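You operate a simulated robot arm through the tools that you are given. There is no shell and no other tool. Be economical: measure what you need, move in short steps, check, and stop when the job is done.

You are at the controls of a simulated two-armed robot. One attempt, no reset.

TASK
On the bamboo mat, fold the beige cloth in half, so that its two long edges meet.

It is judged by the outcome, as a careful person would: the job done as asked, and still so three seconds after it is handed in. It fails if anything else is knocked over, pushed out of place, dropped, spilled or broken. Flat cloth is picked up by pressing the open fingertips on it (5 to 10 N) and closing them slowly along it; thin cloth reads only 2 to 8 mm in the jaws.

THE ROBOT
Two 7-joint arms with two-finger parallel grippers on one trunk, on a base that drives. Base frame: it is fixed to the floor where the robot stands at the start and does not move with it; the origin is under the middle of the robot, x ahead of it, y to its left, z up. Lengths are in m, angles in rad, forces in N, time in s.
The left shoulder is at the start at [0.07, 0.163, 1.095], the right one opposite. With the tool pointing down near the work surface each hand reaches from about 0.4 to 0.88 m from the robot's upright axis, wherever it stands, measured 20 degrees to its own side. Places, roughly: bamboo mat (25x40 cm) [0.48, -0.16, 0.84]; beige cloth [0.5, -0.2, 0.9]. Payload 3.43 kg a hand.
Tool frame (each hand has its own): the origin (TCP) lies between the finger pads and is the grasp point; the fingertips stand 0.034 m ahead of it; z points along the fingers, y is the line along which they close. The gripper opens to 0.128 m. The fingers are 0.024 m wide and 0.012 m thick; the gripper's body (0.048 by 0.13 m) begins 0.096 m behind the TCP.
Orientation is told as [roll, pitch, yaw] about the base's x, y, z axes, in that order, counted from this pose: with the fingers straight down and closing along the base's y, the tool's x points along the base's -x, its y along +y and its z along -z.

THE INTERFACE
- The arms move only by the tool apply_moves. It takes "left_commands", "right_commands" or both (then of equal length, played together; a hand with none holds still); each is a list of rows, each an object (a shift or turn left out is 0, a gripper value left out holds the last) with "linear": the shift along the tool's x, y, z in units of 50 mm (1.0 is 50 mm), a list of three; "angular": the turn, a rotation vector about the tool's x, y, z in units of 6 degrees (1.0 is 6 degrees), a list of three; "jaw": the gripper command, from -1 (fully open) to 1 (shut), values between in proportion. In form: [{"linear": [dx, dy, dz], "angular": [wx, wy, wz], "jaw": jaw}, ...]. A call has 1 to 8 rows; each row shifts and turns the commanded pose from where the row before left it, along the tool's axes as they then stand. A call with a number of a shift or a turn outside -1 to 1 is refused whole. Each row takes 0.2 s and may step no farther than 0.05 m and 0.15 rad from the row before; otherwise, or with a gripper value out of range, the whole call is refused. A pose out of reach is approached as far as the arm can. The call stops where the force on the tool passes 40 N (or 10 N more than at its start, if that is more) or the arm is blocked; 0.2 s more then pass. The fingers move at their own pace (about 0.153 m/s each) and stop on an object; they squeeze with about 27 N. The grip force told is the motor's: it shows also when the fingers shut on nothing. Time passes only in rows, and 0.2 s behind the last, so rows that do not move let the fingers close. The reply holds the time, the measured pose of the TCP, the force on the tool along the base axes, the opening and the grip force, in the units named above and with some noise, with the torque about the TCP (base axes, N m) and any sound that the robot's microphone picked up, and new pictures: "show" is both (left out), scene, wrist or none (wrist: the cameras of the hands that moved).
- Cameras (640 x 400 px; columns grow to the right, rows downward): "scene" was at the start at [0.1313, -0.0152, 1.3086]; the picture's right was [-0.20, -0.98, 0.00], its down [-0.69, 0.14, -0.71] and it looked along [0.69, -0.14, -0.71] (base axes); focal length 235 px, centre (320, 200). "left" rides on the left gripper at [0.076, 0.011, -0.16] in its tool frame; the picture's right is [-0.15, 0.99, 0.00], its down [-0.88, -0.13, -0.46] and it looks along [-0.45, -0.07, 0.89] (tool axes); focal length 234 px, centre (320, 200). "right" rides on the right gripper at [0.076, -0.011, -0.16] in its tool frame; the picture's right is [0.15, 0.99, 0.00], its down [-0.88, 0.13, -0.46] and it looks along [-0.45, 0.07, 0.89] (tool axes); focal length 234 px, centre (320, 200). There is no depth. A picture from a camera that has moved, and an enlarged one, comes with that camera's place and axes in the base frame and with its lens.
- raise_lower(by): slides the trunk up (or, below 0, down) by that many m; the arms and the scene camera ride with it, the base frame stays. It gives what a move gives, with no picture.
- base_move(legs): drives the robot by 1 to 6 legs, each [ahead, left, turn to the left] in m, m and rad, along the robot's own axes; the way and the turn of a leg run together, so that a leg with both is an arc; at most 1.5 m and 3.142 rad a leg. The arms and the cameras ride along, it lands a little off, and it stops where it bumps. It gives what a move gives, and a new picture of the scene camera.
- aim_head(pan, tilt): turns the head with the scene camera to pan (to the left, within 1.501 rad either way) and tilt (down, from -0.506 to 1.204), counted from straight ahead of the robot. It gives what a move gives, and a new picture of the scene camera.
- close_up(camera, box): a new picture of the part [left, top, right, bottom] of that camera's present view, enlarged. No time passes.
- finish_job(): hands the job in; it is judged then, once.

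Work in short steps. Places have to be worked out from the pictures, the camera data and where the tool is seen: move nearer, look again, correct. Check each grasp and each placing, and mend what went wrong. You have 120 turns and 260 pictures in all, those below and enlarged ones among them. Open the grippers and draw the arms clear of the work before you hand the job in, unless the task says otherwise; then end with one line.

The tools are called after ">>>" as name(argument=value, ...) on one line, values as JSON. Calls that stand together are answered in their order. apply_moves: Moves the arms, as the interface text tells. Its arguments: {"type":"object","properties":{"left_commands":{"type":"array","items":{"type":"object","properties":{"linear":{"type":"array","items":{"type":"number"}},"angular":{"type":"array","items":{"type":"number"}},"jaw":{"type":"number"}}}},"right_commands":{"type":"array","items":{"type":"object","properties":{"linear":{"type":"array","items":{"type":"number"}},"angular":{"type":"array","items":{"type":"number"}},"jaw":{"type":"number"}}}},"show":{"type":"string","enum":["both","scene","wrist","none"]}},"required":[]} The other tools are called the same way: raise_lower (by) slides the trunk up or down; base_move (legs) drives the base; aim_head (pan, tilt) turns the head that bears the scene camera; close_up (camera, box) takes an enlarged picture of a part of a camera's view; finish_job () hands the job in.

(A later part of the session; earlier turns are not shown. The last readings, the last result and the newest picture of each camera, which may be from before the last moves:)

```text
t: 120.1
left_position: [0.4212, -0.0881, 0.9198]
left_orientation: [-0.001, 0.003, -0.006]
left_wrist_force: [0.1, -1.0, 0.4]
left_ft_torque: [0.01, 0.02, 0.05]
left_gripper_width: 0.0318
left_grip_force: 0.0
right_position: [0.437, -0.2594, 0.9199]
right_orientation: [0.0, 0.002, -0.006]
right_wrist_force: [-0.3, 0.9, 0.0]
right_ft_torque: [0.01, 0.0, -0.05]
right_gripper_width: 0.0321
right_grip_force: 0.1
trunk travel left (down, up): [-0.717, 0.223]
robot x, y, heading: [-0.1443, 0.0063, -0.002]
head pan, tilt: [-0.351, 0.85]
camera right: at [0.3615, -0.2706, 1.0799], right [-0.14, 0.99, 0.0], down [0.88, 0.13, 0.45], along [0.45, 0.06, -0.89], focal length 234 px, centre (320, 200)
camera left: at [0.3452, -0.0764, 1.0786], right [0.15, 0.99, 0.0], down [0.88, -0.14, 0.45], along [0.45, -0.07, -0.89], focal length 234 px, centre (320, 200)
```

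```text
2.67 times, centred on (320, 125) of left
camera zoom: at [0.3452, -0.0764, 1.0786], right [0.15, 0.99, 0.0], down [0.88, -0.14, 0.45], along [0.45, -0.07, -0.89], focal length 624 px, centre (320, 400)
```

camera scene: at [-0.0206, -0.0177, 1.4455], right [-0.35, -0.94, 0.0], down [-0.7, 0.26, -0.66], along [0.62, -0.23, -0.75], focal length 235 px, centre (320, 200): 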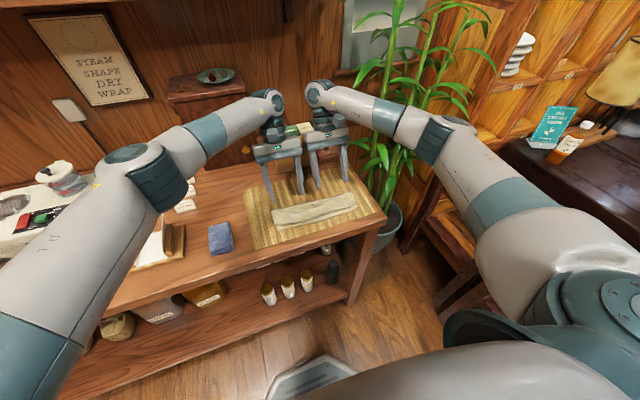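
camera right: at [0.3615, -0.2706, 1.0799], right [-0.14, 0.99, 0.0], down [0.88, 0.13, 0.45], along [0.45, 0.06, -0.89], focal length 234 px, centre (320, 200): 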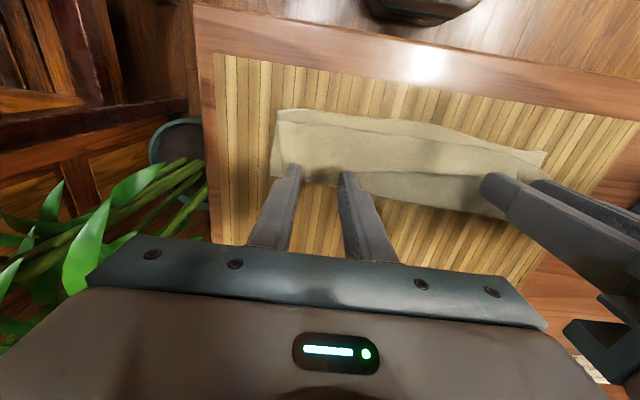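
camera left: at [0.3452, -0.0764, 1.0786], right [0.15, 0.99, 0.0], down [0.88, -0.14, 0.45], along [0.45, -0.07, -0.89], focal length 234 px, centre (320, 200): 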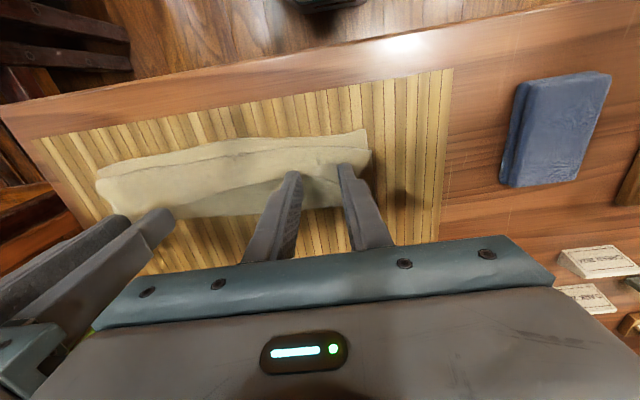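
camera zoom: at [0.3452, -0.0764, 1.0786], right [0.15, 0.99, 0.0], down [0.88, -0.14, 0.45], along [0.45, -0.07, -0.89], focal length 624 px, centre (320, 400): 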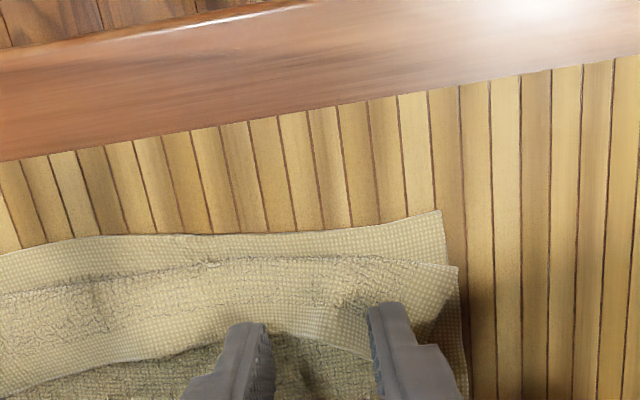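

Very clear view: strip edges at x≈0.430 (left) and 0.445 (right). I shift 4–5 mm forward and descend to light contact.

>>> apply_moves(left_commands=[{"linear": [-0.09, 0, 0.3]}, {"linear": [0, 0, 0.12]}, {"linear": [0, 0, 0.08]}, {}], right_commands=[{"linear": [-0.08, 0, 0.3]}, {"linear": [0, 0, 0.12]}, {"linear": [0, 0, 0.08]}, {}], show="none")

```text
t: 121.1
left_position: [0.4261, -0.0882, 0.8952]
left_orientation: [0.0, 0.0, -0.007]
left_wrist_force: [0.1, 0.0, 2.4]
left_ft_torque: [0.03, -0.02, 0.01]
left_gripper_width: 0.032
left_grip_force: 0.1
right_position: [0.4415, -0.2584, 0.8965]
right_orientation: [-0.001, 0.0, -0.006]
right_wrist_force: [0.6, -0.1, 2.0]
right_ft_torque: [-0.02, 0.02, 0.01]
right_gripper_width: 0.0321
right_grip_force: 0.0
trunk travel left (down, up): [-0.717, 0.223]
robot x, y, heading: [-0.1458, 0.0107, -0.005]
head pan, tilt: [-0.351, 0.85]
```

About 2 N each; a further 1 mm and slow closing.

>>> apply_moves(left_commands=[{"linear": [0, 0, 0.02]}, {"jaw": 0.56}, {"jaw": 0.63}, {"jaw": 0.7}, {"jaw": 0.78}, {"jaw": 0.86}, {"jaw": 0.94}, {"jaw": 1}], right_commands=[{"linear": [0, 0, 0.02]}, {"jaw": 0.56}, {"jaw": 0.63}, {"jaw": 0.7}, {"jaw": 0.78}, {"jaw": 0.86}, {"jaw": 0.94}, {"jaw": 1}], show="none")

>>> close_up(camera="right", box=[200, 50, 440, 200])

>>> close_up(camera="left", box=[200, 50, 440, 200])

```text
t: 122.9
left_position: [0.4242, -0.0896, 0.8955]
left_orientation: [-0.004, -0.001, -0.009]
left_wrist_force: [-0.6, -4.4, 6.9]
left_ft_torque: [-0.16, -0.01, 0.01]
left_gripper_width: 0.0079
left_grip_force: 27.0
right_position: [0.4408, -0.2591, 0.8958]
right_orientation: [0.0, -0.001, -0.005]
right_wrist_force: [-0.6, 5.2, 1.8]
right_ft_torque: [0.17, 0.03, 0.01]
right_gripper_width: 0.0036
right_grip_force: 26.8
trunk travel left (down, up): [-0.717, 0.223]
robot x, y, heading: [-0.1426, 0.0079, -0.005]
head pan, tilt: [-0.351, 0.85]
```

```text
2.67 times, centred on (320, 125) of right
camera zoom: at [0.3641, -0.2701, 1.055], right [-0.14, 0.99, 0.0], down [0.88, 0.13, 0.46], along [0.45, 0.07, -0.89], focal length 624 px, centre (320, 400)
```

zoom: 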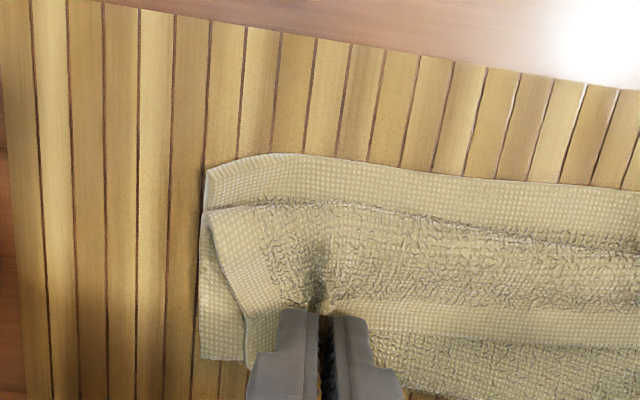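

```text
2.67 times, centred on (320, 125) of left
camera zoom: at [0.3488, -0.0769, 1.0539], right [0.15, 0.99, 0.0], down [0.88, -0.14, 0.46], along [0.45, -0.07, -0.89], focal length 624 px, centre (320, 400)
```

zoom: 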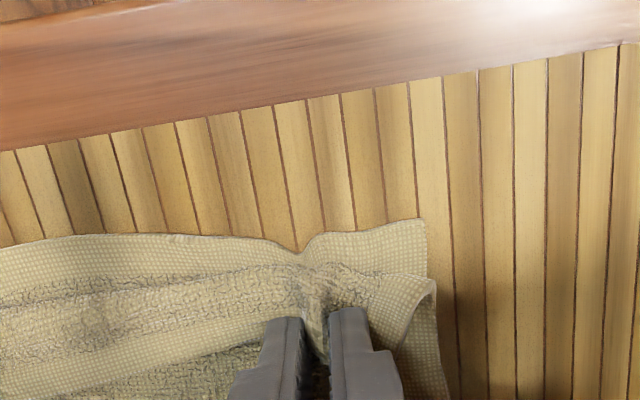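

Right holds one layer (3.6 mm), but left has 7.9 mm – more than one layer. I release the left, shift 6 mm toward the strip's free edge, and try with lighter pressure.

>>> apply_moves(left_commands=[{"jaw": 0.5}, {}, {"linear": [0, 0, -0.3]}, {"linear": [-0.14, 0, 0]}, {}], show="none")

>>> close_up(camera="left", box=[200, 50, 440, 200])

```text
t: 124.1
left_position: [0.434, -0.0882, 0.9089]
left_orientation: [-0.001, -0.001, -0.009]
left_wrist_force: [0.4, -0.1, 0.8]
left_ft_torque: [-0.02, 0.01, 0.01]
left_gripper_width: 0.032
left_grip_force: 0.1
right_position: [0.4405, -0.2586, 0.8963]
right_orientation: [0.0, 0.002, -0.005]
right_wrist_force: [-0.3, -1.2, 1.1]
right_ft_torque: [0.02, 0.05, 0.02]
right_gripper_width: 0.0034
right_grip_force: 26.7
trunk travel left (down, up): [-0.717, 0.223]
robot x, y, heading: [-0.1403, 0.0073, -0.007]
head pan, tilt: [-0.351, 0.85]
```

```text
2.67 times, centred on (320, 125) of left
camera zoom: at [0.357, -0.0765, 1.068], right [0.15, 0.99, 0.0], down [0.88, -0.14, 0.46], along [0.45, -0.07, -0.89], focal length 624 px, centre (320, 400)
```

zoom: 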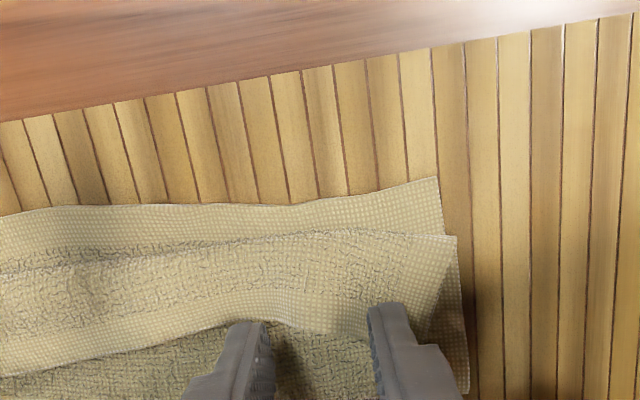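

The strip's edge now lies mid-finger. Light descent.

>>> apply_moves(left_commands=[{"linear": [0, 0, 0.18]}, {"linear": [0, 0, 0.06]}, {}], show="none")

```text
t: 124.9
left_position: [0.4319, -0.0878, 0.897]
left_orientation: [0.0, 0.0, -0.007]
left_wrist_force: [0.8, -0.6, 0.3]
left_ft_torque: [0.02, 0.01, -0.03]
left_gripper_width: 0.032
left_grip_force: 0.0
right_position: [0.4414, -0.2596, 0.8945]
right_orientation: [0.0, 0.003, -0.005]
right_wrist_force: [-0.4, 0.1, 1.3]
right_ft_torque: [-0.02, 0.01, 0.01]
right_gripper_width: 0.0035
right_grip_force: 27.3
trunk travel left (down, up): [-0.717, 0.223]
robot x, y, heading: [-0.1433, 0.0114, -0.006]
head pan, tilt: [-0.351, 0.85]
```

Not yet pressing; 2 mm lower and close slowly.

>>> apply_moves(left_commands=[{"linear": [0, 0, 0.045]}, {"jaw": 0.56}, {"jaw": 0.63}, {"jaw": 0.7}, {"jaw": 0.78}, {"jaw": 0.86}, {"jaw": 0.94}, {"jaw": 1}], show="none")

>>> close_up(camera="left", box=[200, 50, 440, 200])

```text
t: 126.7
left_position: [0.4335, -0.0872, 0.8938]
left_orientation: [-0.001, 0.0, -0.008]
left_wrist_force: [-1.0, -0.9, 2.6]
left_ft_torque: [0.02, 0.04, -0.01]
left_gripper_width: 0.0038
left_grip_force: 27.6
right_position: [0.4406, -0.26, 0.8957]
right_orientation: [0.001, 0.001, -0.005]
right_wrist_force: [-0.3, 1.0, 0.5]
right_ft_torque: [-0.01, 0.01, 0.02]
right_gripper_width: 0.0034
right_grip_force: 27.2
trunk travel left (down, up): [-0.717, 0.223]
robot x, y, heading: [-0.1466, 0.0086, -0.002]
head pan, tilt: [-0.351, 0.85]
```

```text
2.67 times, centred on (320, 125) of left
camera zoom: at [0.3564, -0.0759, 1.0539], right [0.15, 0.99, 0.0], down [0.88, -0.14, 0.46], along [0.45, -0.07, -0.89], focal length 624 px, centre (320, 400)
```

zoom: 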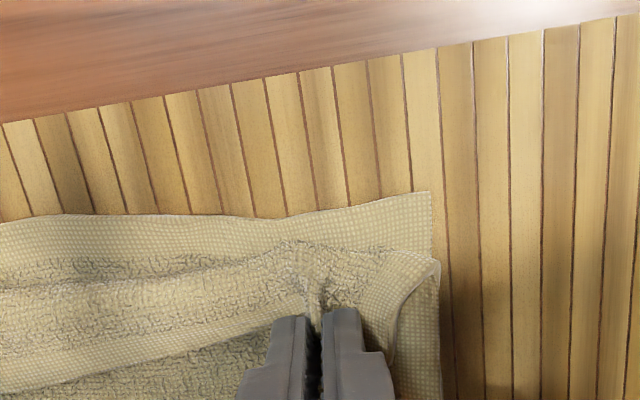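

Both hands hold a single layer, but releasing at 72° again would leave the rim pointing the wrong way. If I grip with the fingers tilted about 36° toward the robot, the total turn exceeds 100° and the rim will fall outward. I release, lift, tilt, and re-measure.

>>> apply_moves(left_commands=[{"jaw": 0.5}, {}, {"linear": [0, 0, -0.6]}, {"linear": [-0.071, 0, 0], "angular": [0, 1, 0]}, {"linear": [-0.071, 0, 0], "angular": [0, 1, 0]}, {"linear": [-0.071, 0, 0], "angular": [0, 1, 0]}], right_commands=[{"jaw": 0.5}, {}, {"linear": [0, 0, -0.6]}, {"linear": [-0.071, 0, 0], "angular": [0, 1, 0]}, {"linear": [-0.071, 0, 0], "angular": [0, 1, 0]}, {"linear": [-0.071, 0, 0], "angular": [0, 1, 0]}], show="none")

>>> apply_moves(left_commands=[{"linear": [-0.071, 0, 0], "angular": [0, 1, 0]}, {"linear": [-0.071, 0, 0], "angular": [0, 1, 0]}, {"linear": [-0.071, 0, 0], "angular": [0, 1, 0]}, {}], right_commands=[{"linear": [-0.071, 0, 0], "angular": [0, 1, 0]}, {"linear": [-0.071, 0, 0], "angular": [0, 1, 0]}, {"linear": [-0.071, 0, 0], "angular": [0, 1, 0]}, {}], show="wrist")

>>> close_up(camera="left", box=[200, 50, 440, 200])

>>> close_up(camera="right", box=[200, 50, 440, 200])

```text
t: 128.1
left_position: [0.4435, -0.0884, 0.9226]
left_orientation: [-0.003, 0.317, -0.007]
left_wrist_force: [1.1, 0.0, -0.8]
left_ft_torque: [0.01, 0.02, -0.01]
left_gripper_width: 0.0321
left_grip_force: 0.1
right_position: [0.452, -0.2597, 0.9237]
right_orientation: [0.002, 0.318, -0.005]
right_wrist_force: [0.1, 0.1, 0.3]
right_ft_torque: [-0.03, 0.04, 0.01]
right_gripper_width: 0.0321
right_grip_force: 0.1
trunk travel left (down, up): [-0.717, 0.223]
robot x, y, heading: [-0.1474, 0.0106, -0.009]
head pan, tilt: [-0.351, 0.85]
```

```text
t: 129.1
left_position: [0.4519, -0.0887, 0.9179]
left_orientation: [-0.001, 0.631, -0.01]
left_wrist_force: [-1.0, 0.0, -0.2]
left_ft_torque: [-0.01, 0.0, 0.03]
left_gripper_width: 0.032
left_grip_force: 0.1
right_position: [0.4619, -0.2592, 0.9212]
right_orientation: [0.002, 0.632, -0.006]
right_wrist_force: [-0.3, 0.1, -0.3]
right_ft_torque: [-0.01, 0.02, 0.0]
right_gripper_width: 0.0321
right_grip_force: 0.1
trunk travel left (down, up): [-0.717, 0.223]
robot x, y, heading: [-0.1468, 0.0041, -0.01]
head pan, tilt: [-0.351, 0.85]
camera right: at [0.4951, -0.2713, 1.0938], right [-0.11, 0.99, 0.09], down [0.98, 0.13, -0.15], along [-0.16, 0.07, -0.98], focal length 234 px, centre (320, 200)
camera left: at [0.4845, -0.0777, 1.0916], right [0.13, 0.99, -0.09], down [0.98, -0.14, -0.15], along [-0.16, -0.07, -0.98], focal length 234 px, centre (320, 200)
```

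right: 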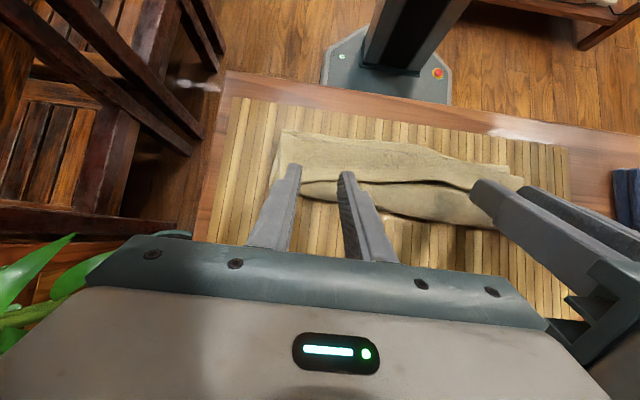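
left: 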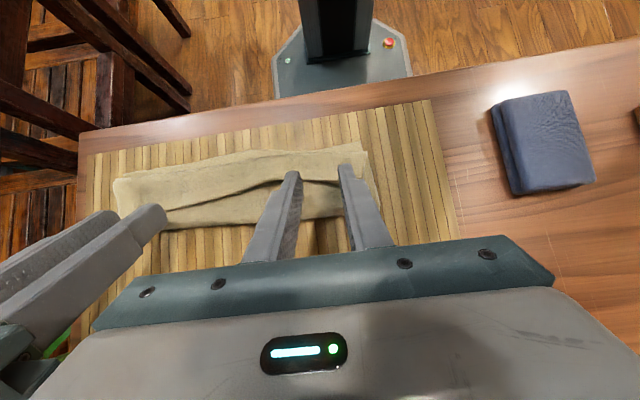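

```text
2.67 times, centred on (320, 125) of left
camera zoom: at [0.4845, -0.0777, 1.0916], right [0.13, 0.99, -0.09], down [0.98, -0.14, -0.15], along [-0.16, -0.07, -0.98], focal length 624 px, centre (320, 400)
```

zoom: 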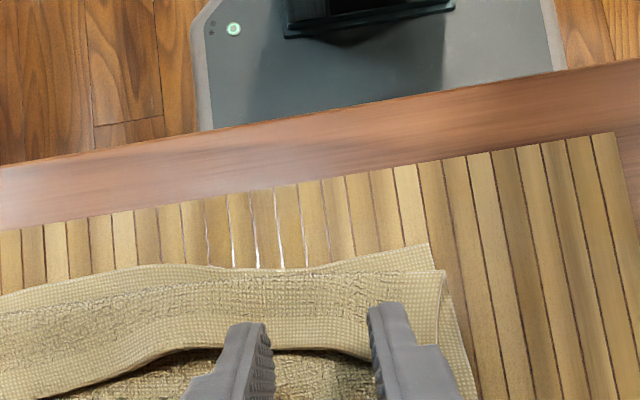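

```text
2.67 times, centred on (320, 125) of right
camera zoom: at [0.4951, -0.2713, 1.0938], right [-0.11, 0.99, 0.09], down [0.98, 0.13, -0.15], along [-0.16, 0.07, -0.98], focal length 624 px, centre (320, 400)
```

zoom: 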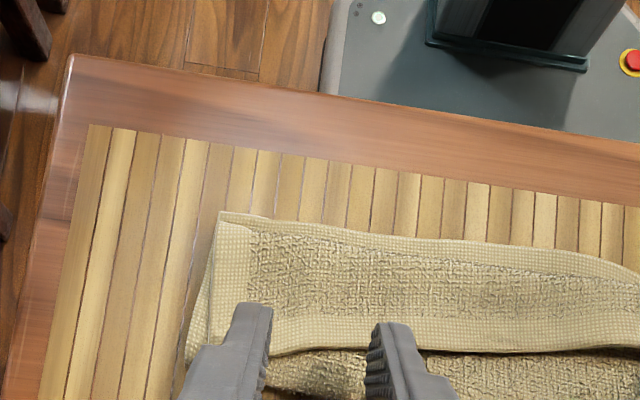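

Strip edges measure x≈0.428 (left) and 0.4385 (right). I move the tilted tips so that their lower corners sit about 9 mm inside the edge, just above contact.

>>> apply_moves(left_commands=[{"linear": [0.28, 0, 0.2]}, {"linear": [-0.16, 0, 0.41]}, {}], right_commands=[{"linear": [0.25, 0, 0.2]}, {"linear": [-0.18, 0, 0.46]}, {}], show="none")

>>> close_up(camera="left", box=[200, 50, 440, 200])

>>> close_up(camera="right", box=[200, 50, 440, 200])

```text
t: 129.9
left_position: [0.4284, -0.0886, 0.8978]
left_orientation: [0.0, 0.629, -0.007]
left_wrist_force: [-0.1, 0.0, 1.5]
left_ft_torque: [0.0, 0.0, -0.02]
left_gripper_width: 0.0321
left_grip_force: 0.1
right_position: [0.439, -0.2583, 0.8974]
right_orientation: [0.0, 0.629, -0.005]
right_wrist_force: [-0.5, 0.7, 0.8]
right_ft_torque: [-0.01, 0.02, 0.05]
right_gripper_width: 0.0321
right_grip_force: 0.0
trunk travel left (down, up): [-0.717, 0.223]
robot x, y, heading: [-0.1431, 0.0062, -0.004]
head pan, tilt: [-0.351, 0.85]
```

```text
2.67 times, centred on (320, 125) of left
camera zoom: at [0.4603, -0.0768, 1.0705], right [0.12, 0.99, -0.09], down [0.98, -0.14, -0.15], along [-0.16, -0.07, -0.99], focal length 624 px, centre (320, 400)
```

zoom: 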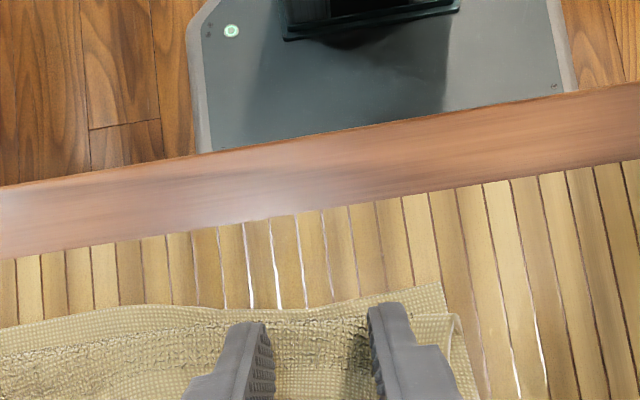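

```text
2.67 times, centred on (320, 125) of right
camera zoom: at [0.4713, -0.2703, 1.0704], right [-0.11, 0.99, 0.09], down [0.98, 0.13, -0.15], along [-0.16, 0.07, -0.98], focal length 624 px, centre (320, 400)
```

zoom: 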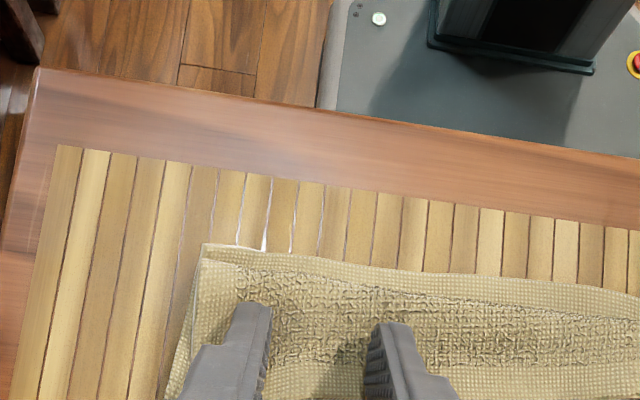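

Light contact just starting. I press 1.5 mm more and close slowly.

>>> apply_moves(left_commands=[{"linear": [-0.02, 0, 0.028]}, {"jaw": 0.56}, {"jaw": 0.63}, {"jaw": 0.7}, {"jaw": 0.78}, {"jaw": 0.86}, {"jaw": 0.94}, {"jaw": 1}], right_commands=[{"linear": [-0.026, 0, 0.034]}, {"jaw": 0.56}, {"jaw": 0.63}, {"jaw": 0.7}, {"jaw": 0.78}, {"jaw": 0.86}, {"jaw": 0.94}, {"jaw": 1}], show="none")

>>> close_up(camera="left", box=[160, 70, 480, 270])

>>> close_up(camera="right", box=[160, 70, 480, 270])

```text
t: 131.7
left_position: [0.429, -0.0878, 0.8945]
left_orientation: [-0.005, 0.629, -0.006]
left_wrist_force: [0.9, -3.2, 2.3]
left_ft_torque: [-0.13, 0.02, 0.05]
left_gripper_width: 0.0029
left_grip_force: 27.1
right_position: [0.4395, -0.2585, 0.896]
right_orientation: [0.003, 0.629, -0.003]
right_wrist_force: [0.5, 3.3, 1.7]
right_ft_torque: [0.11, 0.05, -0.07]
right_gripper_width: 0.0065
right_grip_force: 27.0
trunk travel left (down, up): [-0.717, 0.223]
robot x, y, heading: [-0.1456, 0.012, -0.01]
head pan, tilt: [-0.351, 0.85]
```

```text
2.00 times, centred on (320, 170) of left
camera zoom: at [0.4611, -0.0773, 1.0684], right [0.13, 0.99, -0.09], down [0.98, -0.14, -0.15], along [-0.16, -0.07, -0.98], focal length 468 px, centre (320, 260)
```

zoom: 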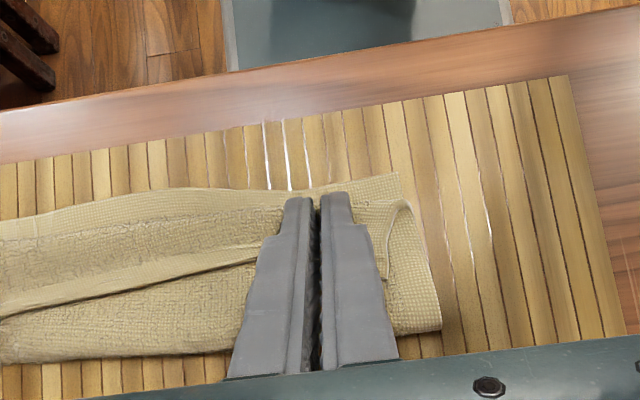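

```text
2.00 times, centred on (320, 170) of right
camera zoom: at [0.4721, -0.2703, 1.0676], right [-0.11, 0.99, 0.09], down [0.98, 0.13, -0.15], along [-0.16, 0.07, -0.98], focal length 468 px, centre (320, 260)
```

zoom: 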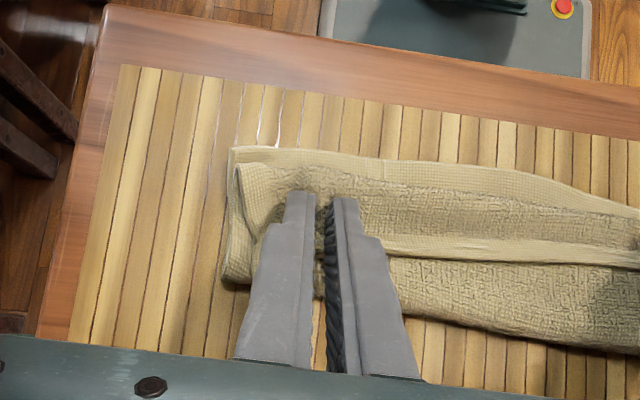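

Left holds a single layer (2.9 mm), right shows 6.5 mm, probably two. I reopen the right, move 5 mm toward the free edge and press more lightly.

>>> apply_moves(right_commands=[{"jaw": 0.5}, {}, {"linear": [0.12, 0, -0.16]}, {"linear": [-0.09, 0, -0.05]}, {"linear": [-0.1, 0, 0.12]}, {}], show="none")

>>> close_up(camera="right", box=[160, 70, 480, 270])

```text
t: 133.1
left_position: [0.4287, -0.0887, 0.8945]
left_orientation: [-0.001, 0.629, -0.007]
left_wrist_force: [0.5, 0.3, 1.3]
left_ft_torque: [-0.04, 0.02, 0.0]
left_gripper_width: 0.0031
left_grip_force: 27.1
right_position: [0.4457, -0.2584, 0.895]
right_orientation: [-0.001, 0.628, -0.007]
right_wrist_force: [0.0, -0.3, 1.0]
right_ft_torque: [-0.03, 0.02, -0.02]
right_gripper_width: 0.0323
right_grip_force: 0.0
trunk travel left (down, up): [-0.717, 0.223]
robot x, y, heading: [-0.1434, 0.006, -0.008]
head pan, tilt: [-0.351, 0.85]
```

```text
2.00 times, centred on (320, 170) of right
camera zoom: at [0.4783, -0.2707, 1.0679], right [-0.11, 0.99, 0.09], down [0.98, 0.13, -0.15], along [-0.16, 0.07, -0.98], focal length 468 px, centre (320, 260)
```

zoom: 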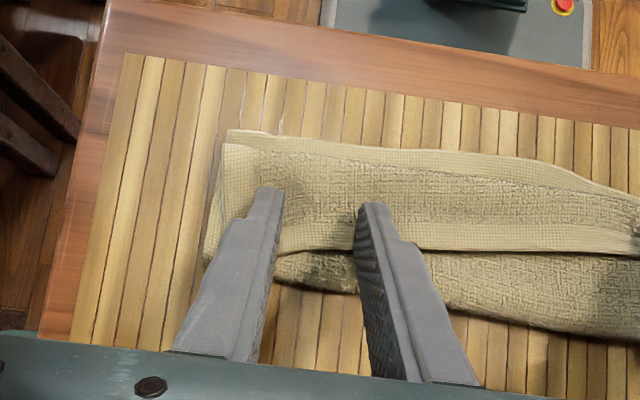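

Edge at 0.4396, finger corner at 0.4354 – 4 mm overlap with about 1 N. Closing.

>>> apply_moves(right_commands=[{"linear": [-0.012, 0, 0.014]}, {"jaw": 0.56}, {"jaw": 0.63}, {"jaw": 0.7}, {"jaw": 0.78}, {"jaw": 0.86}, {"jaw": 0.94}, {"jaw": 1}], show="none")

>>> close_up(camera="right", box=[160, 70, 480, 270])

```text
t: 134.9
left_position: [0.4287, -0.089, 0.8949]
left_orientation: [-0.001, 0.629, -0.008]
left_wrist_force: [0.8, -4.0, 0.5]
left_ft_torque: [-0.14, 0.02, 0.02]
left_gripper_width: 0.003
left_grip_force: 26.5
right_position: [0.4457, -0.2583, 0.8943]
right_orientation: [0.001, 0.628, -0.005]
right_wrist_force: [-1.1, 4.4, 3.7]
right_ft_torque: [0.18, 0.03, -0.09]
right_gripper_width: 0.006
right_grip_force: 27.1
trunk travel left (down, up): [-0.717, 0.223]
robot x, y, heading: [-0.1442, 0.0093, -0.009]
head pan, tilt: [-0.351, 0.85]
```

```text
2.00 times, centred on (320, 170) of right
camera zoom: at [0.4774, -0.2703, 1.0671], right [-0.11, 0.99, 0.09], down [0.98, 0.13, -0.15], along [-0.16, 0.07, -0.98], focal length 468 px, centre (320, 260)
```

zoom: 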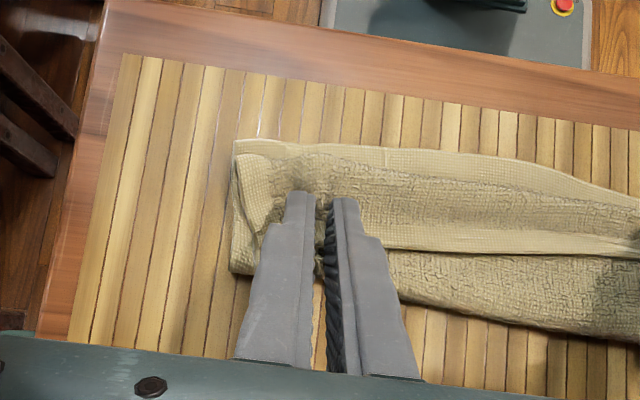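

6.0 mm – doubtful. A small test lift will show whether one or two layers come up.

>>> apply_moves(left_commands=[{"linear": [-0.12, -0.04, -0.17]}, {"linear": [-0.24, -0.04, -0.33]}, {"linear": [-0.24, 0, -0.33]}, {}], right_commands=[{"linear": [-0.12, 0.04, -0.17]}, {"linear": [-0.24, 0.04, -0.33]}, {"linear": [-0.24, 0, -0.33]}, {}], show="wrist")

>>> close_up(camera="scene", box=[220, 130, 400, 242])

```text
t: 135.9
left_position: [0.4619, -0.0904, 0.9118]
left_orientation: [-0.001, 0.628, -0.008]
left_wrist_force: [1.0, -2.1, -0.1]
left_ft_torque: [-0.11, -0.03, 0.05]
left_gripper_width: 0.003
left_grip_force: 27.1
left hand out of reach, approached as far as the arm can: row 3
right_position: [0.4943, -0.2563, 0.9085]
right_orientation: [0.003, 0.63, -0.003]
right_wrist_force: [-0.3, 2.8, 0.5]
right_ft_torque: [0.1, 0.01, -0.08]
right_gripper_width: 0.0062
right_grip_force: 26.9
trunk travel left (down, up): [-0.717, 0.223]
robot x, y, heading: [-0.1428, 0.0119, -0.007]
head pan, tilt: [-0.351, 0.85]
camera right: at [0.5266, -0.2685, 1.0815], right [-0.11, 0.99, 0.09], down [0.98, 0.13, -0.15], along [-0.16, 0.07, -0.98], focal length 234 px, centre (320, 200)
camera left: at [0.4946, -0.0794, 1.0845], right [0.13, 0.99, -0.09], down [0.98, -0.14, -0.15], along [-0.16, -0.07, -0.98], focal length 234 px, centre (320, 200)
```

right: 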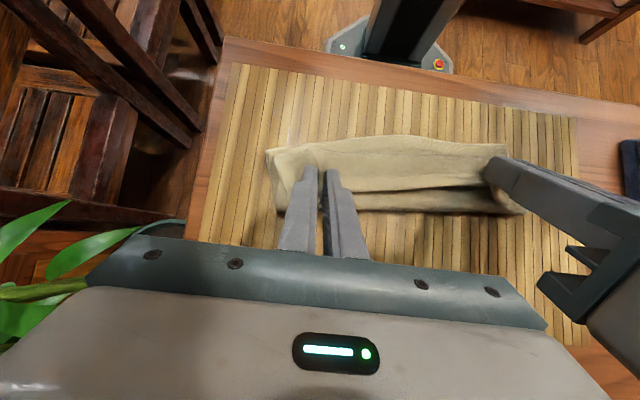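
left: 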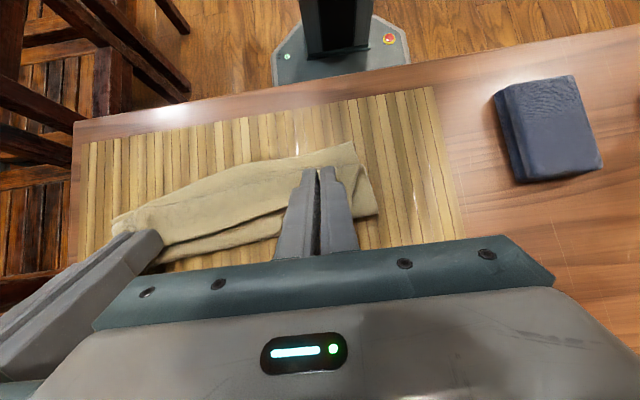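

```text
3.56 times, centred on (310, 186) of scene
camera zoom: at [-0.0197, -0.0186, 1.4454], right [-0.35, -0.94, 0.0], down [-0.7, 0.26, -0.66], along [0.62, -0.23, -0.75], focal length 836 px, centre (356, 250)
```

zoom: 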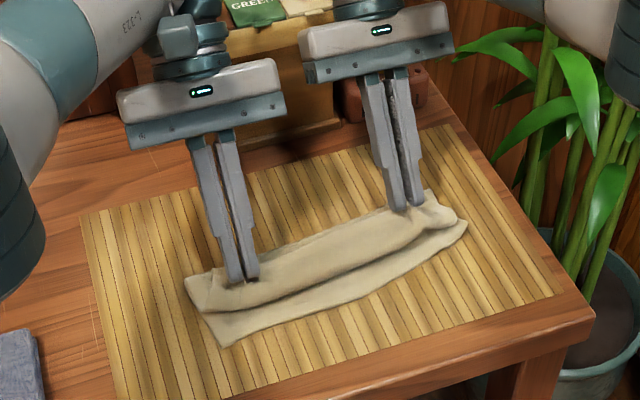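

I mis-signed the lift, so the hands went forward rather than up; the fold is peeling open toward the far side, which does no harm. Now a true vertical lift to see what each hand holds.

>>> apply_moves(left_commands=[{"linear": [0.3, 0, -0.4]}, {"linear": [0.3, 0, -0.4]}, {}], right_commands=[{"linear": [0.3, 0, -0.4]}, {"linear": [0.3, 0, -0.4]}, {}], show="wrist")

>>> close_up(camera="scene", box=[220, 130, 400, 242])

```text
t: 136.7
left_position: [0.4619, -0.0897, 0.9618]
left_orientation: [0.0, 0.629, -0.008]
left_wrist_force: [0.5, -2.9, -0.1]
left_ft_torque: [-0.09, -0.02, 0.02]
left_gripper_width: 0.0032
left_grip_force: 26.8
right_position: [0.4961, -0.2561, 0.958]
right_orientation: [0.002, 0.628, -0.006]
right_wrist_force: [-0.9, 1.7, -0.1]
right_ft_torque: [0.08, 0.02, -0.05]
right_gripper_width: 0.006
right_grip_force: 27.1
trunk travel left (down, up): [-0.717, 0.223]
robot x, y, heading: [-0.1422, 0.0085, -0.007]
head pan, tilt: [-0.351, 0.85]
camera right: at [0.528, -0.2674, 1.1313], right [-0.11, 0.99, 0.09], down [0.98, 0.12, -0.15], along [-0.16, 0.07, -0.98], focal length 234 px, centre (320, 200)
camera left: at [0.4942, -0.0788, 1.1346], right [0.13, 0.99, -0.09], down [0.98, -0.14, -0.15], along [-0.16, -0.07, -0.98], focal length 234 px, centre (320, 200)
```

right: 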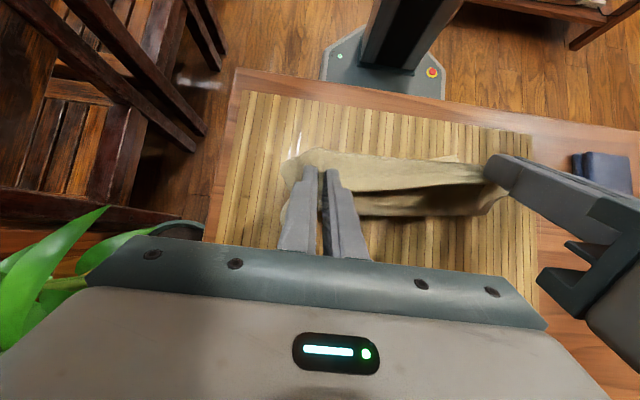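
left: 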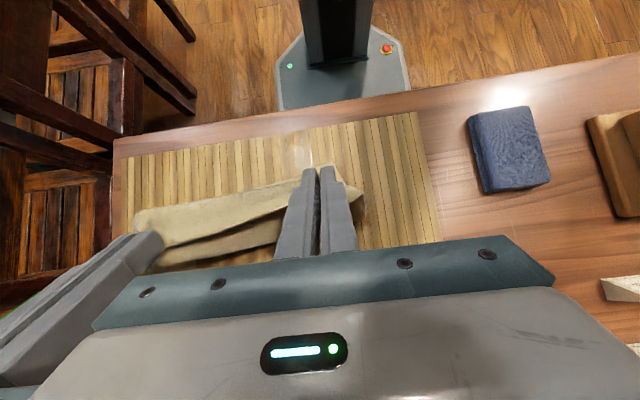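

```text
3.56 times, centred on (310, 186) of scene
camera zoom: at [-0.0189, -0.0183, 1.4453], right [-0.35, -0.94, 0.0], down [-0.7, 0.26, -0.66], along [0.62, -0.23, -0.75], focal length 836 px, centre (356, 250)
```

zoom: 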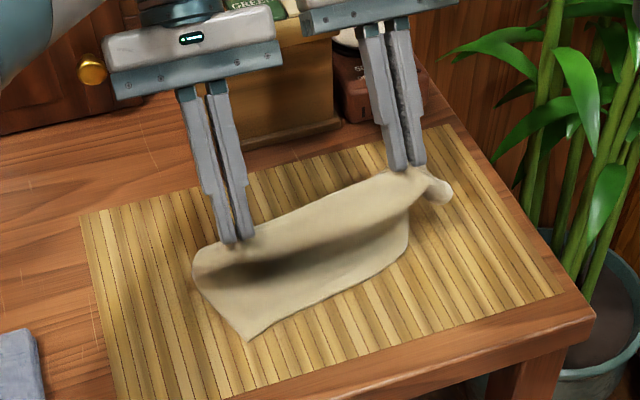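

The right hand has bundled several layers. The simplest cure is to lay the cloth open again: I carry both hands forward and down while turning them upright, to spread it back flat.

>>> apply_moves(left_commands=[{"linear": [-0.373, 0, -0.058], "angular": [0, -1, 0]}, {"linear": [-0.379, 0, -0.012], "angular": [0, -1, 0]}, {"linear": [-0.377, 0, 0.036], "angular": [0, -1, 0]}, {"linear": [-0.369, 0, 0.082], "angular": [0, -1, 0]}, {"linear": [-0.359, 0, 0.128], "angular": [0, -1, 0]}, {"linear": [-0.343, 0, 0.17], "angular": [0, -1, 0]}, {}], right_commands=[{"linear": [-0.287, 0, -0.012], "angular": [0, -1, 0]}, {"linear": [-0.285, 0, 0.026], "angular": [0, -1, 0]}, {"linear": [-0.281, 0, 0.062], "angular": [0, -1, 0]}, {"linear": [-0.273, 0, 0.098], "angular": [0, -1, 0]}, {"linear": [-0.261, 0, 0.134], "angular": [0, -1, 0]}, {"linear": [-0.243, 0, 0.168], "angular": [0, -1, 0]}, {}], show="wrist")

>>> close_up(camera="scene", box=[220, 130, 400, 242])

```text
t: 138.3
left_position: [0.558, -0.0922, 0.9021]
left_orientation: [0.0, 0.0, -0.006]
left_wrist_force: [0.3, -0.2, -0.4]
left_ft_torque: [0.0, 0.04, -0.01]
left_gripper_width: 0.0031
left_grip_force: 27.5
right_position: [0.5621, -0.2545, 0.9055]
right_orientation: [0.0, -0.002, -0.004]
right_wrist_force: [0.5, -0.4, 0.1]
right_ft_torque: [-0.01, 0.01, 0.02]
right_gripper_width: 0.0059
right_grip_force: 26.9
trunk travel left (down, up): [-0.717, 0.223]
robot x, y, heading: [-0.1473, 0.0084, -0.008]
head pan, tilt: [-0.351, 0.85]
camera right: at [0.4858, -0.2656, 1.0654], right [-0.14, 0.99, 0.0], down [0.88, 0.13, 0.46], along [0.45, 0.06, -0.89], focal length 234 px, centre (320, 200)
camera left: at [0.482, -0.0796, 1.0616], right [0.15, 0.99, 0.0], down [0.88, -0.14, 0.46], along [0.45, -0.07, -0.89], focal length 234 px, centre (320, 200)
```

right: 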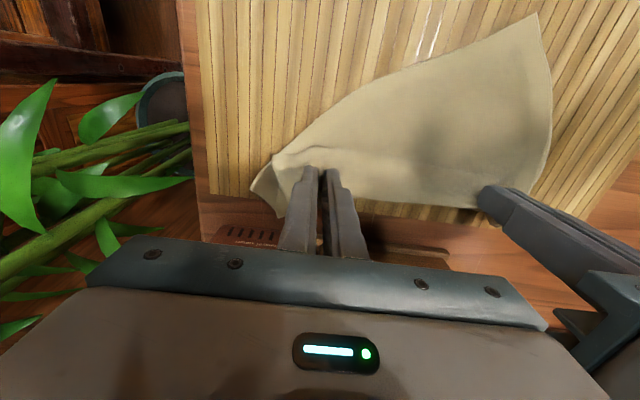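
left: 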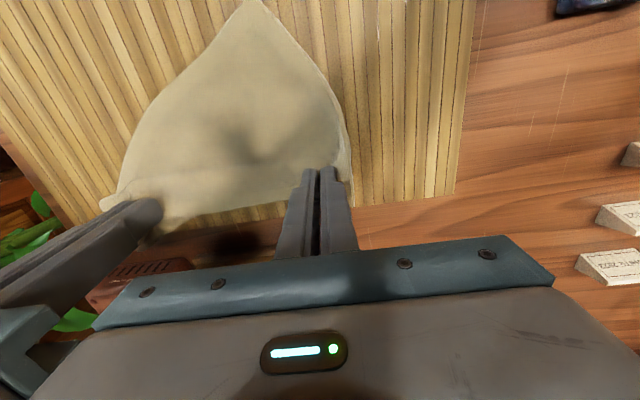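

```text
3.56 times, centred on (310, 186) of scene
camera zoom: at [-0.0196, -0.0178, 1.4454], right [-0.35, -0.94, 0.0], down [-0.7, 0.26, -0.66], along [0.62, -0.23, -0.75], focal length 836 px, centre (356, 250)
```

zoom: 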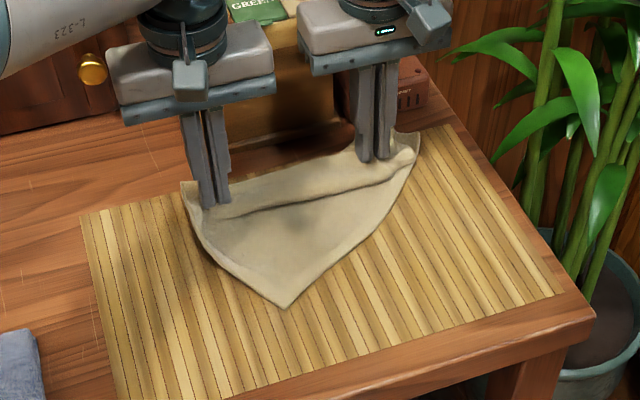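

The left half is open; the right hand holds the near-right corner bundled with the far edge. I set down, release both hands, and rise to view.

>>> apply_moves(left_commands=[{"linear": [0, 0, 0.2]}, {"jaw": 0.7}, {"jaw": 0.3}, {}, {"linear": [0, 0, -0.5]}, {"linear": [0, 0.5, -0.8]}, {"linear": [0, 0.8, -0.5]}, {"linear": [0, 0.9, 0]}], right_commands=[{"linear": [0, 0, 0.25]}, {"jaw": 0.7}, {"jaw": 0.3}, {}, {"linear": [0, 0, -0.5]}, {"linear": [0, 0, -0.9]}, {"linear": [0.5, -0.5, -0.6]}, {"linear": [0.7, -0.6, 0]}], show="scene")

>>> close_up(camera="scene", box=[220, 130, 400, 242])

```text
t: 140.1
left_position: [0.5567, 0.0178, 0.9858]
left_orientation: [-0.001, 0.001, -0.009]
left_wrist_force: [-0.1, -0.2, 0.5]
left_ft_torque: [-0.02, -0.05, 0.02]
left_gripper_width: 0.0447
left_grip_force: 0.1
right_position: [0.5011, -0.3081, 0.9997]
right_orientation: [-0.001, 0.0, -0.005]
right_wrist_force: [-0.2, -0.2, 0.3]
right_ft_torque: [-0.02, 0.01, 0.03]
right_gripper_width: 0.0448
right_grip_force: 0.1
trunk travel left (down, up): [-0.717, 0.223]
robot x, y, heading: [-0.1435, 0.0092, -0.009]
head pan, tilt: [-0.351, 0.85]
camera scene: at [-0.0212, -0.0176, 1.4456], right [-0.35, -0.94, 0.0], down [-0.7, 0.26, -0.66], along [0.62, -0.23, -0.75], focal length 235 px, centre (320, 200)
```

scene: 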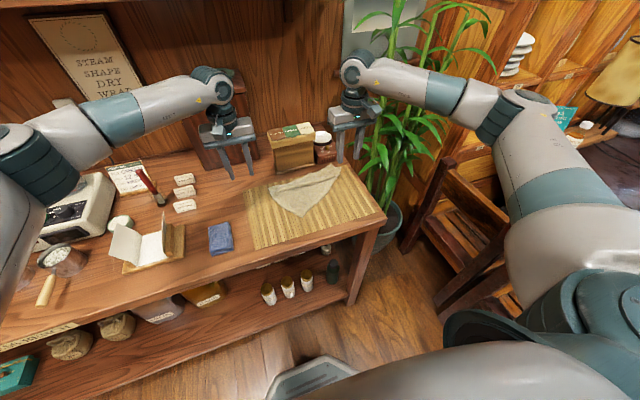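

```text
3.56 times, centred on (310, 186) of scene
camera zoom: at [-0.0212, -0.0176, 1.4456], right [-0.35, -0.94, 0.0], down [-0.7, 0.26, -0.66], along [0.62, -0.23, -0.75], focal length 836 px, centre (356, 250)
```

zoom: 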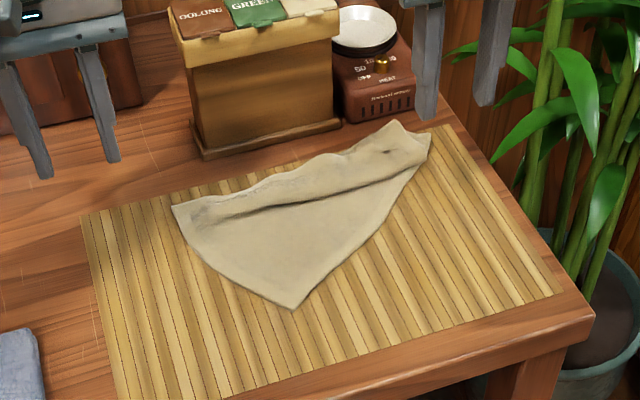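

The near-right corner now lies next to the far-right corner. I look closely with the right wrist camera to decide what to grab.

>>> close_up(camera="right", box=[200, 40, 520, 240])

```text
2.00 times, centred on (360, 140) of right
camera zoom: at [0.4247, -0.3195, 1.1571], right [-0.14, 0.99, 0.0], down [0.88, 0.13, 0.46], along [0.45, 0.06, -0.89], focal length 468 px, centre (240, 320)
```

zoom: 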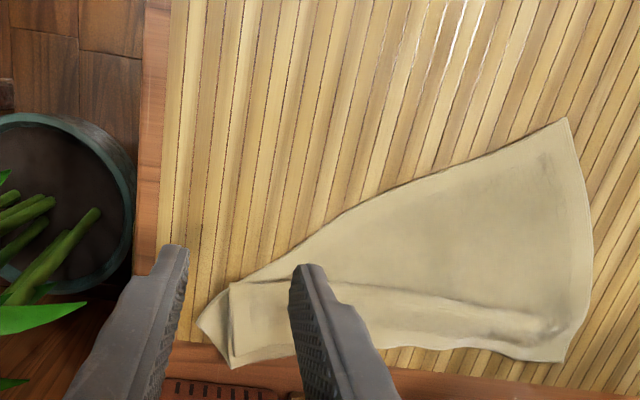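

The near-right corner's tip sticks out at about (0.5825,-0.330), beside the far-right corner at (0.548,-0.310). To pinch only that tip I turn the right hand by 90° so that its fingers close along x.

>>> apply_moves(right_commands=[{"angular": [0, 0, 1], "jaw": 0.5}, {"angular": [0, 0, 1]}, {"angular": [0, 0, 1]}, {"angular": [0, 0, 1]}, {"angular": [0, 0, 1]}, {"angular": [0, 0, 1]}, {"angular": [0, 0, 1]}, {"angular": [0, 0, 1]}], show="none")

>>> apply_moves(right_commands=[{"angular": [0, 0, 1]}, {"angular": [0, 0, 1]}, {"angular": [0, 0, 1]}, {"angular": [0, 0, 1]}, {"angular": [0, 0, 1]}, {"angular": [0, 0, 1]}, {"angular": [0, 0, 1]}, {}], show="wrist")

```text
t: 141.9
left_position: [0.5585, 0.0176, 0.9841]
left_orientation: [-0.001, 0.001, -0.007]
left_wrist_force: [-0.7, 0.3, -0.5]
left_ft_torque: [-0.03, -0.01, -0.01]
left_gripper_width: 0.0449
left_grip_force: 0.0
right_position: [0.5023, -0.3116, 0.9962]
right_orientation: [-0.001, 0.0, -0.845]
right_wrist_force: [0.7, 0.3, 0.6]
right_ft_torque: [0.0, 0.0, 0.01]
right_gripper_width: 0.032
right_grip_force: 0.1
trunk travel left (down, up): [-0.717, 0.223]
robot x, y, heading: [-0.1438, 0.0088, -0.004]
head pan, tilt: [-0.351, 0.85]
```

```text
t: 143.7
left_position: [0.559, 0.017, 0.9831]
left_orientation: [0.0, 0.0, -0.008]
left_wrist_force: [0.1, 0.8, 0.0]
left_ft_torque: [0.01, -0.03, 0.01]
left_gripper_width: 0.0449
left_grip_force: 0.1
right_position: [0.502, -0.311, 0.9945]
right_orientation: [-0.001, 0.002, -1.576]
right_wrist_force: [-0.9, -0.2, -0.2]
right_ft_torque: [-0.03, 0.02, -0.02]
right_gripper_width: 0.0318
right_grip_force: 0.1
trunk travel left (down, up): [-0.717, 0.223]
robot x, y, heading: [-0.1438, 0.0126, -0.005]
head pan, tilt: [-0.351, 0.85]
camera right: at [0.4914, -0.2354, 1.1536], right [0.99, 0.14, 0.0], down [0.12, -0.88, 0.46], along [0.06, -0.45, -0.89], focal length 234 px, centre (320, 200)
```

right: 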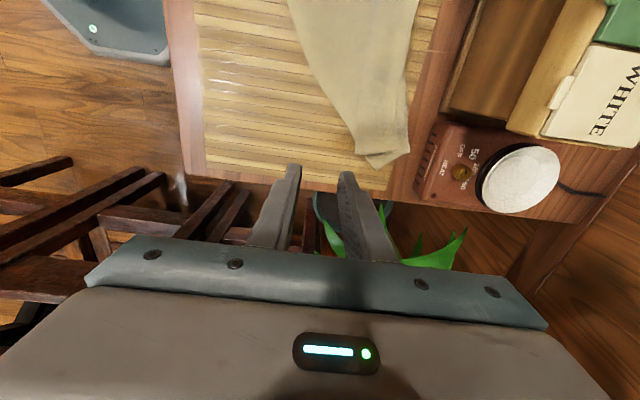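

The tip is at (0.581,-0.326). Moving over and down.

>>> apply_moves(right_commands=[{"linear": [-0.08, 0.8, 0.3]}, {"linear": [-0.08, 0.78, 0.4]}, {"linear": [0, 0, 0.6]}, {"linear": [0, 0, 0.5]}, {}], show="wrist")

>>> close_up(camera="right", box=[200, 70, 440, 220])

```text
t: 144.9
left_position: [0.558, 0.0185, 0.9846]
left_orientation: [-0.001, 0.0, -0.007]
left_wrist_force: [-0.1, -0.7, -0.3]
left_ft_torque: [-0.01, -0.01, -0.02]
left_gripper_width: 0.045
left_grip_force: 0.0
right_position: [0.5762, -0.3163, 0.9072]
right_orientation: [0.001, 0.0, -1.577]
right_wrist_force: [0.4, -0.7, -0.1]
right_ft_torque: [-0.04, -0.03, 0.03]
right_gripper_width: 0.032
right_grip_force: 0.1
trunk travel left (down, up): [-0.717, 0.223]
robot x, y, heading: [-0.1411, 0.0057, -0.007]
head pan, tilt: [-0.351, 0.85]
camera right: at [0.5658, -0.2407, 1.0655], right [0.99, 0.14, 0.0], down [0.13, -0.88, 0.46], along [0.06, -0.45, -0.89], focal length 234 px, centre (320, 200)
```

right: 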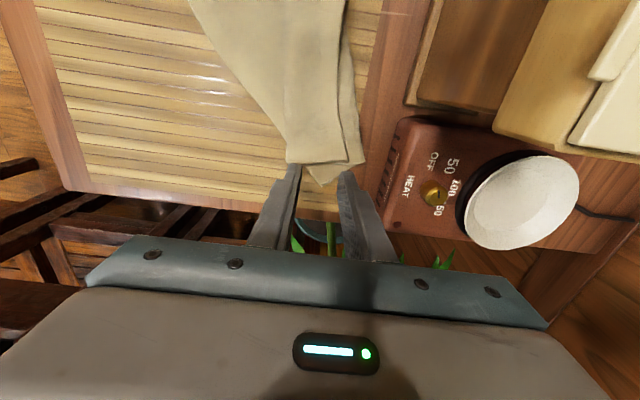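

```text
2.67 times, centred on (320, 145) of right
camera zoom: at [0.5658, -0.2407, 1.0655], right [0.99, 0.14, 0.0], down [0.13, -0.88, 0.46], along [0.06, -0.45, -0.89], focal length 624 px, centre (320, 347)
```

zoom: 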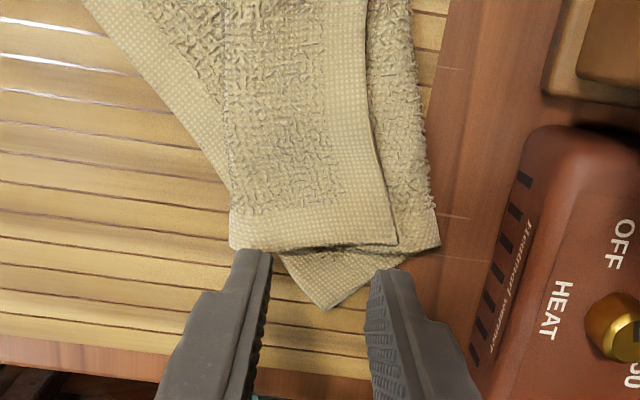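

Clear view: the corner tip lies right between the fingers, at (0.581,-0.330), free of the other layers. I nudge 4 mm outward and press down.

>>> apply_moves(right_commands=[{"linear": [-0.08, 0.08, 0.2]}, {"linear": [0, 0, 0.15]}, {"linear": [0, 0, 0.06]}, {}], show="none")

```text
t: 145.9
left_position: [0.5583, 0.0184, 0.9861]
left_orientation: [-0.002, 0.0, -0.007]
left_wrist_force: [0.0, -0.2, 0.3]
left_ft_torque: [0.0, 0.03, -0.02]
left_gripper_width: 0.0447
left_grip_force: 0.0
right_position: [0.5846, -0.3216, 0.8879]
right_orientation: [0.0, -0.001, -1.576]
right_wrist_force: [0.4, -0.9, 12.6]
right_ft_torque: [0.12, 0.17, -0.01]
right_gripper_width: 0.0319
right_grip_force: 0.0
trunk travel left (down, up): [-0.717, 0.223]
robot x, y, heading: [-0.1455, 0.0111, -0.005]
head pan, tilt: [-0.351, 0.85]
```

12.6 N; ease 1 mm and close slowly.

>>> apply_moves(right_commands=[{"linear": [0, 0, -0.02]}, {"jaw": 0.56}, {"jaw": 0.63}, {"jaw": 0.7}, {"jaw": 0.78}, {"jaw": 0.86}, {"jaw": 0.94}, {"jaw": 1}], show="none")

>>> close_up(camera="right", box=[200, 70, 440, 220])

```text
t: 147.7
left_position: [0.5581, 0.0176, 0.9846]
left_orientation: [0.0, -0.001, -0.006]
left_wrist_force: [-0.1, -0.1, 0.2]
left_ft_torque: [-0.01, -0.03, 0.01]
left_gripper_width: 0.0448
left_grip_force: 0.0
right_position: [0.5831, -0.3228, 0.8872]
right_orientation: [0.001, -0.002, -1.575]
right_wrist_force: [-0.3, 0.4, 6.5]
right_ft_torque: [0.03, 0.03, -0.01]
right_gripper_width: 0.0039
right_grip_force: 27.0
trunk travel left (down, up): [-0.717, 0.223]
robot x, y, heading: [-0.1456, 0.0079, -0.006]
head pan, tilt: [-0.351, 0.85]
```

```text
2.67 times, centred on (320, 145) of right
camera zoom: at [0.5729, -0.2469, 1.0457], right [0.99, 0.14, 0.0], down [0.13, -0.88, 0.46], along [0.06, -0.45, -0.89], focal length 624 px, centre (320, 347)
```

zoom: 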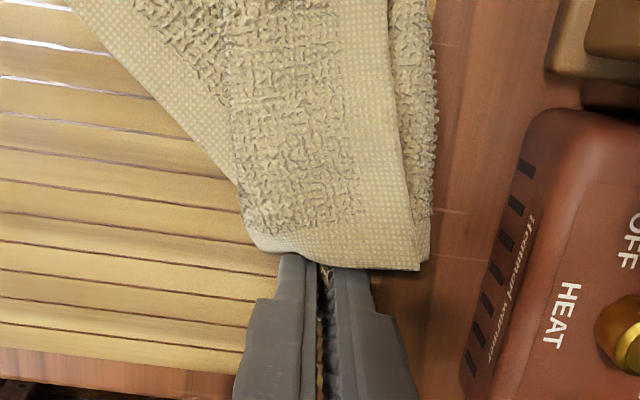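

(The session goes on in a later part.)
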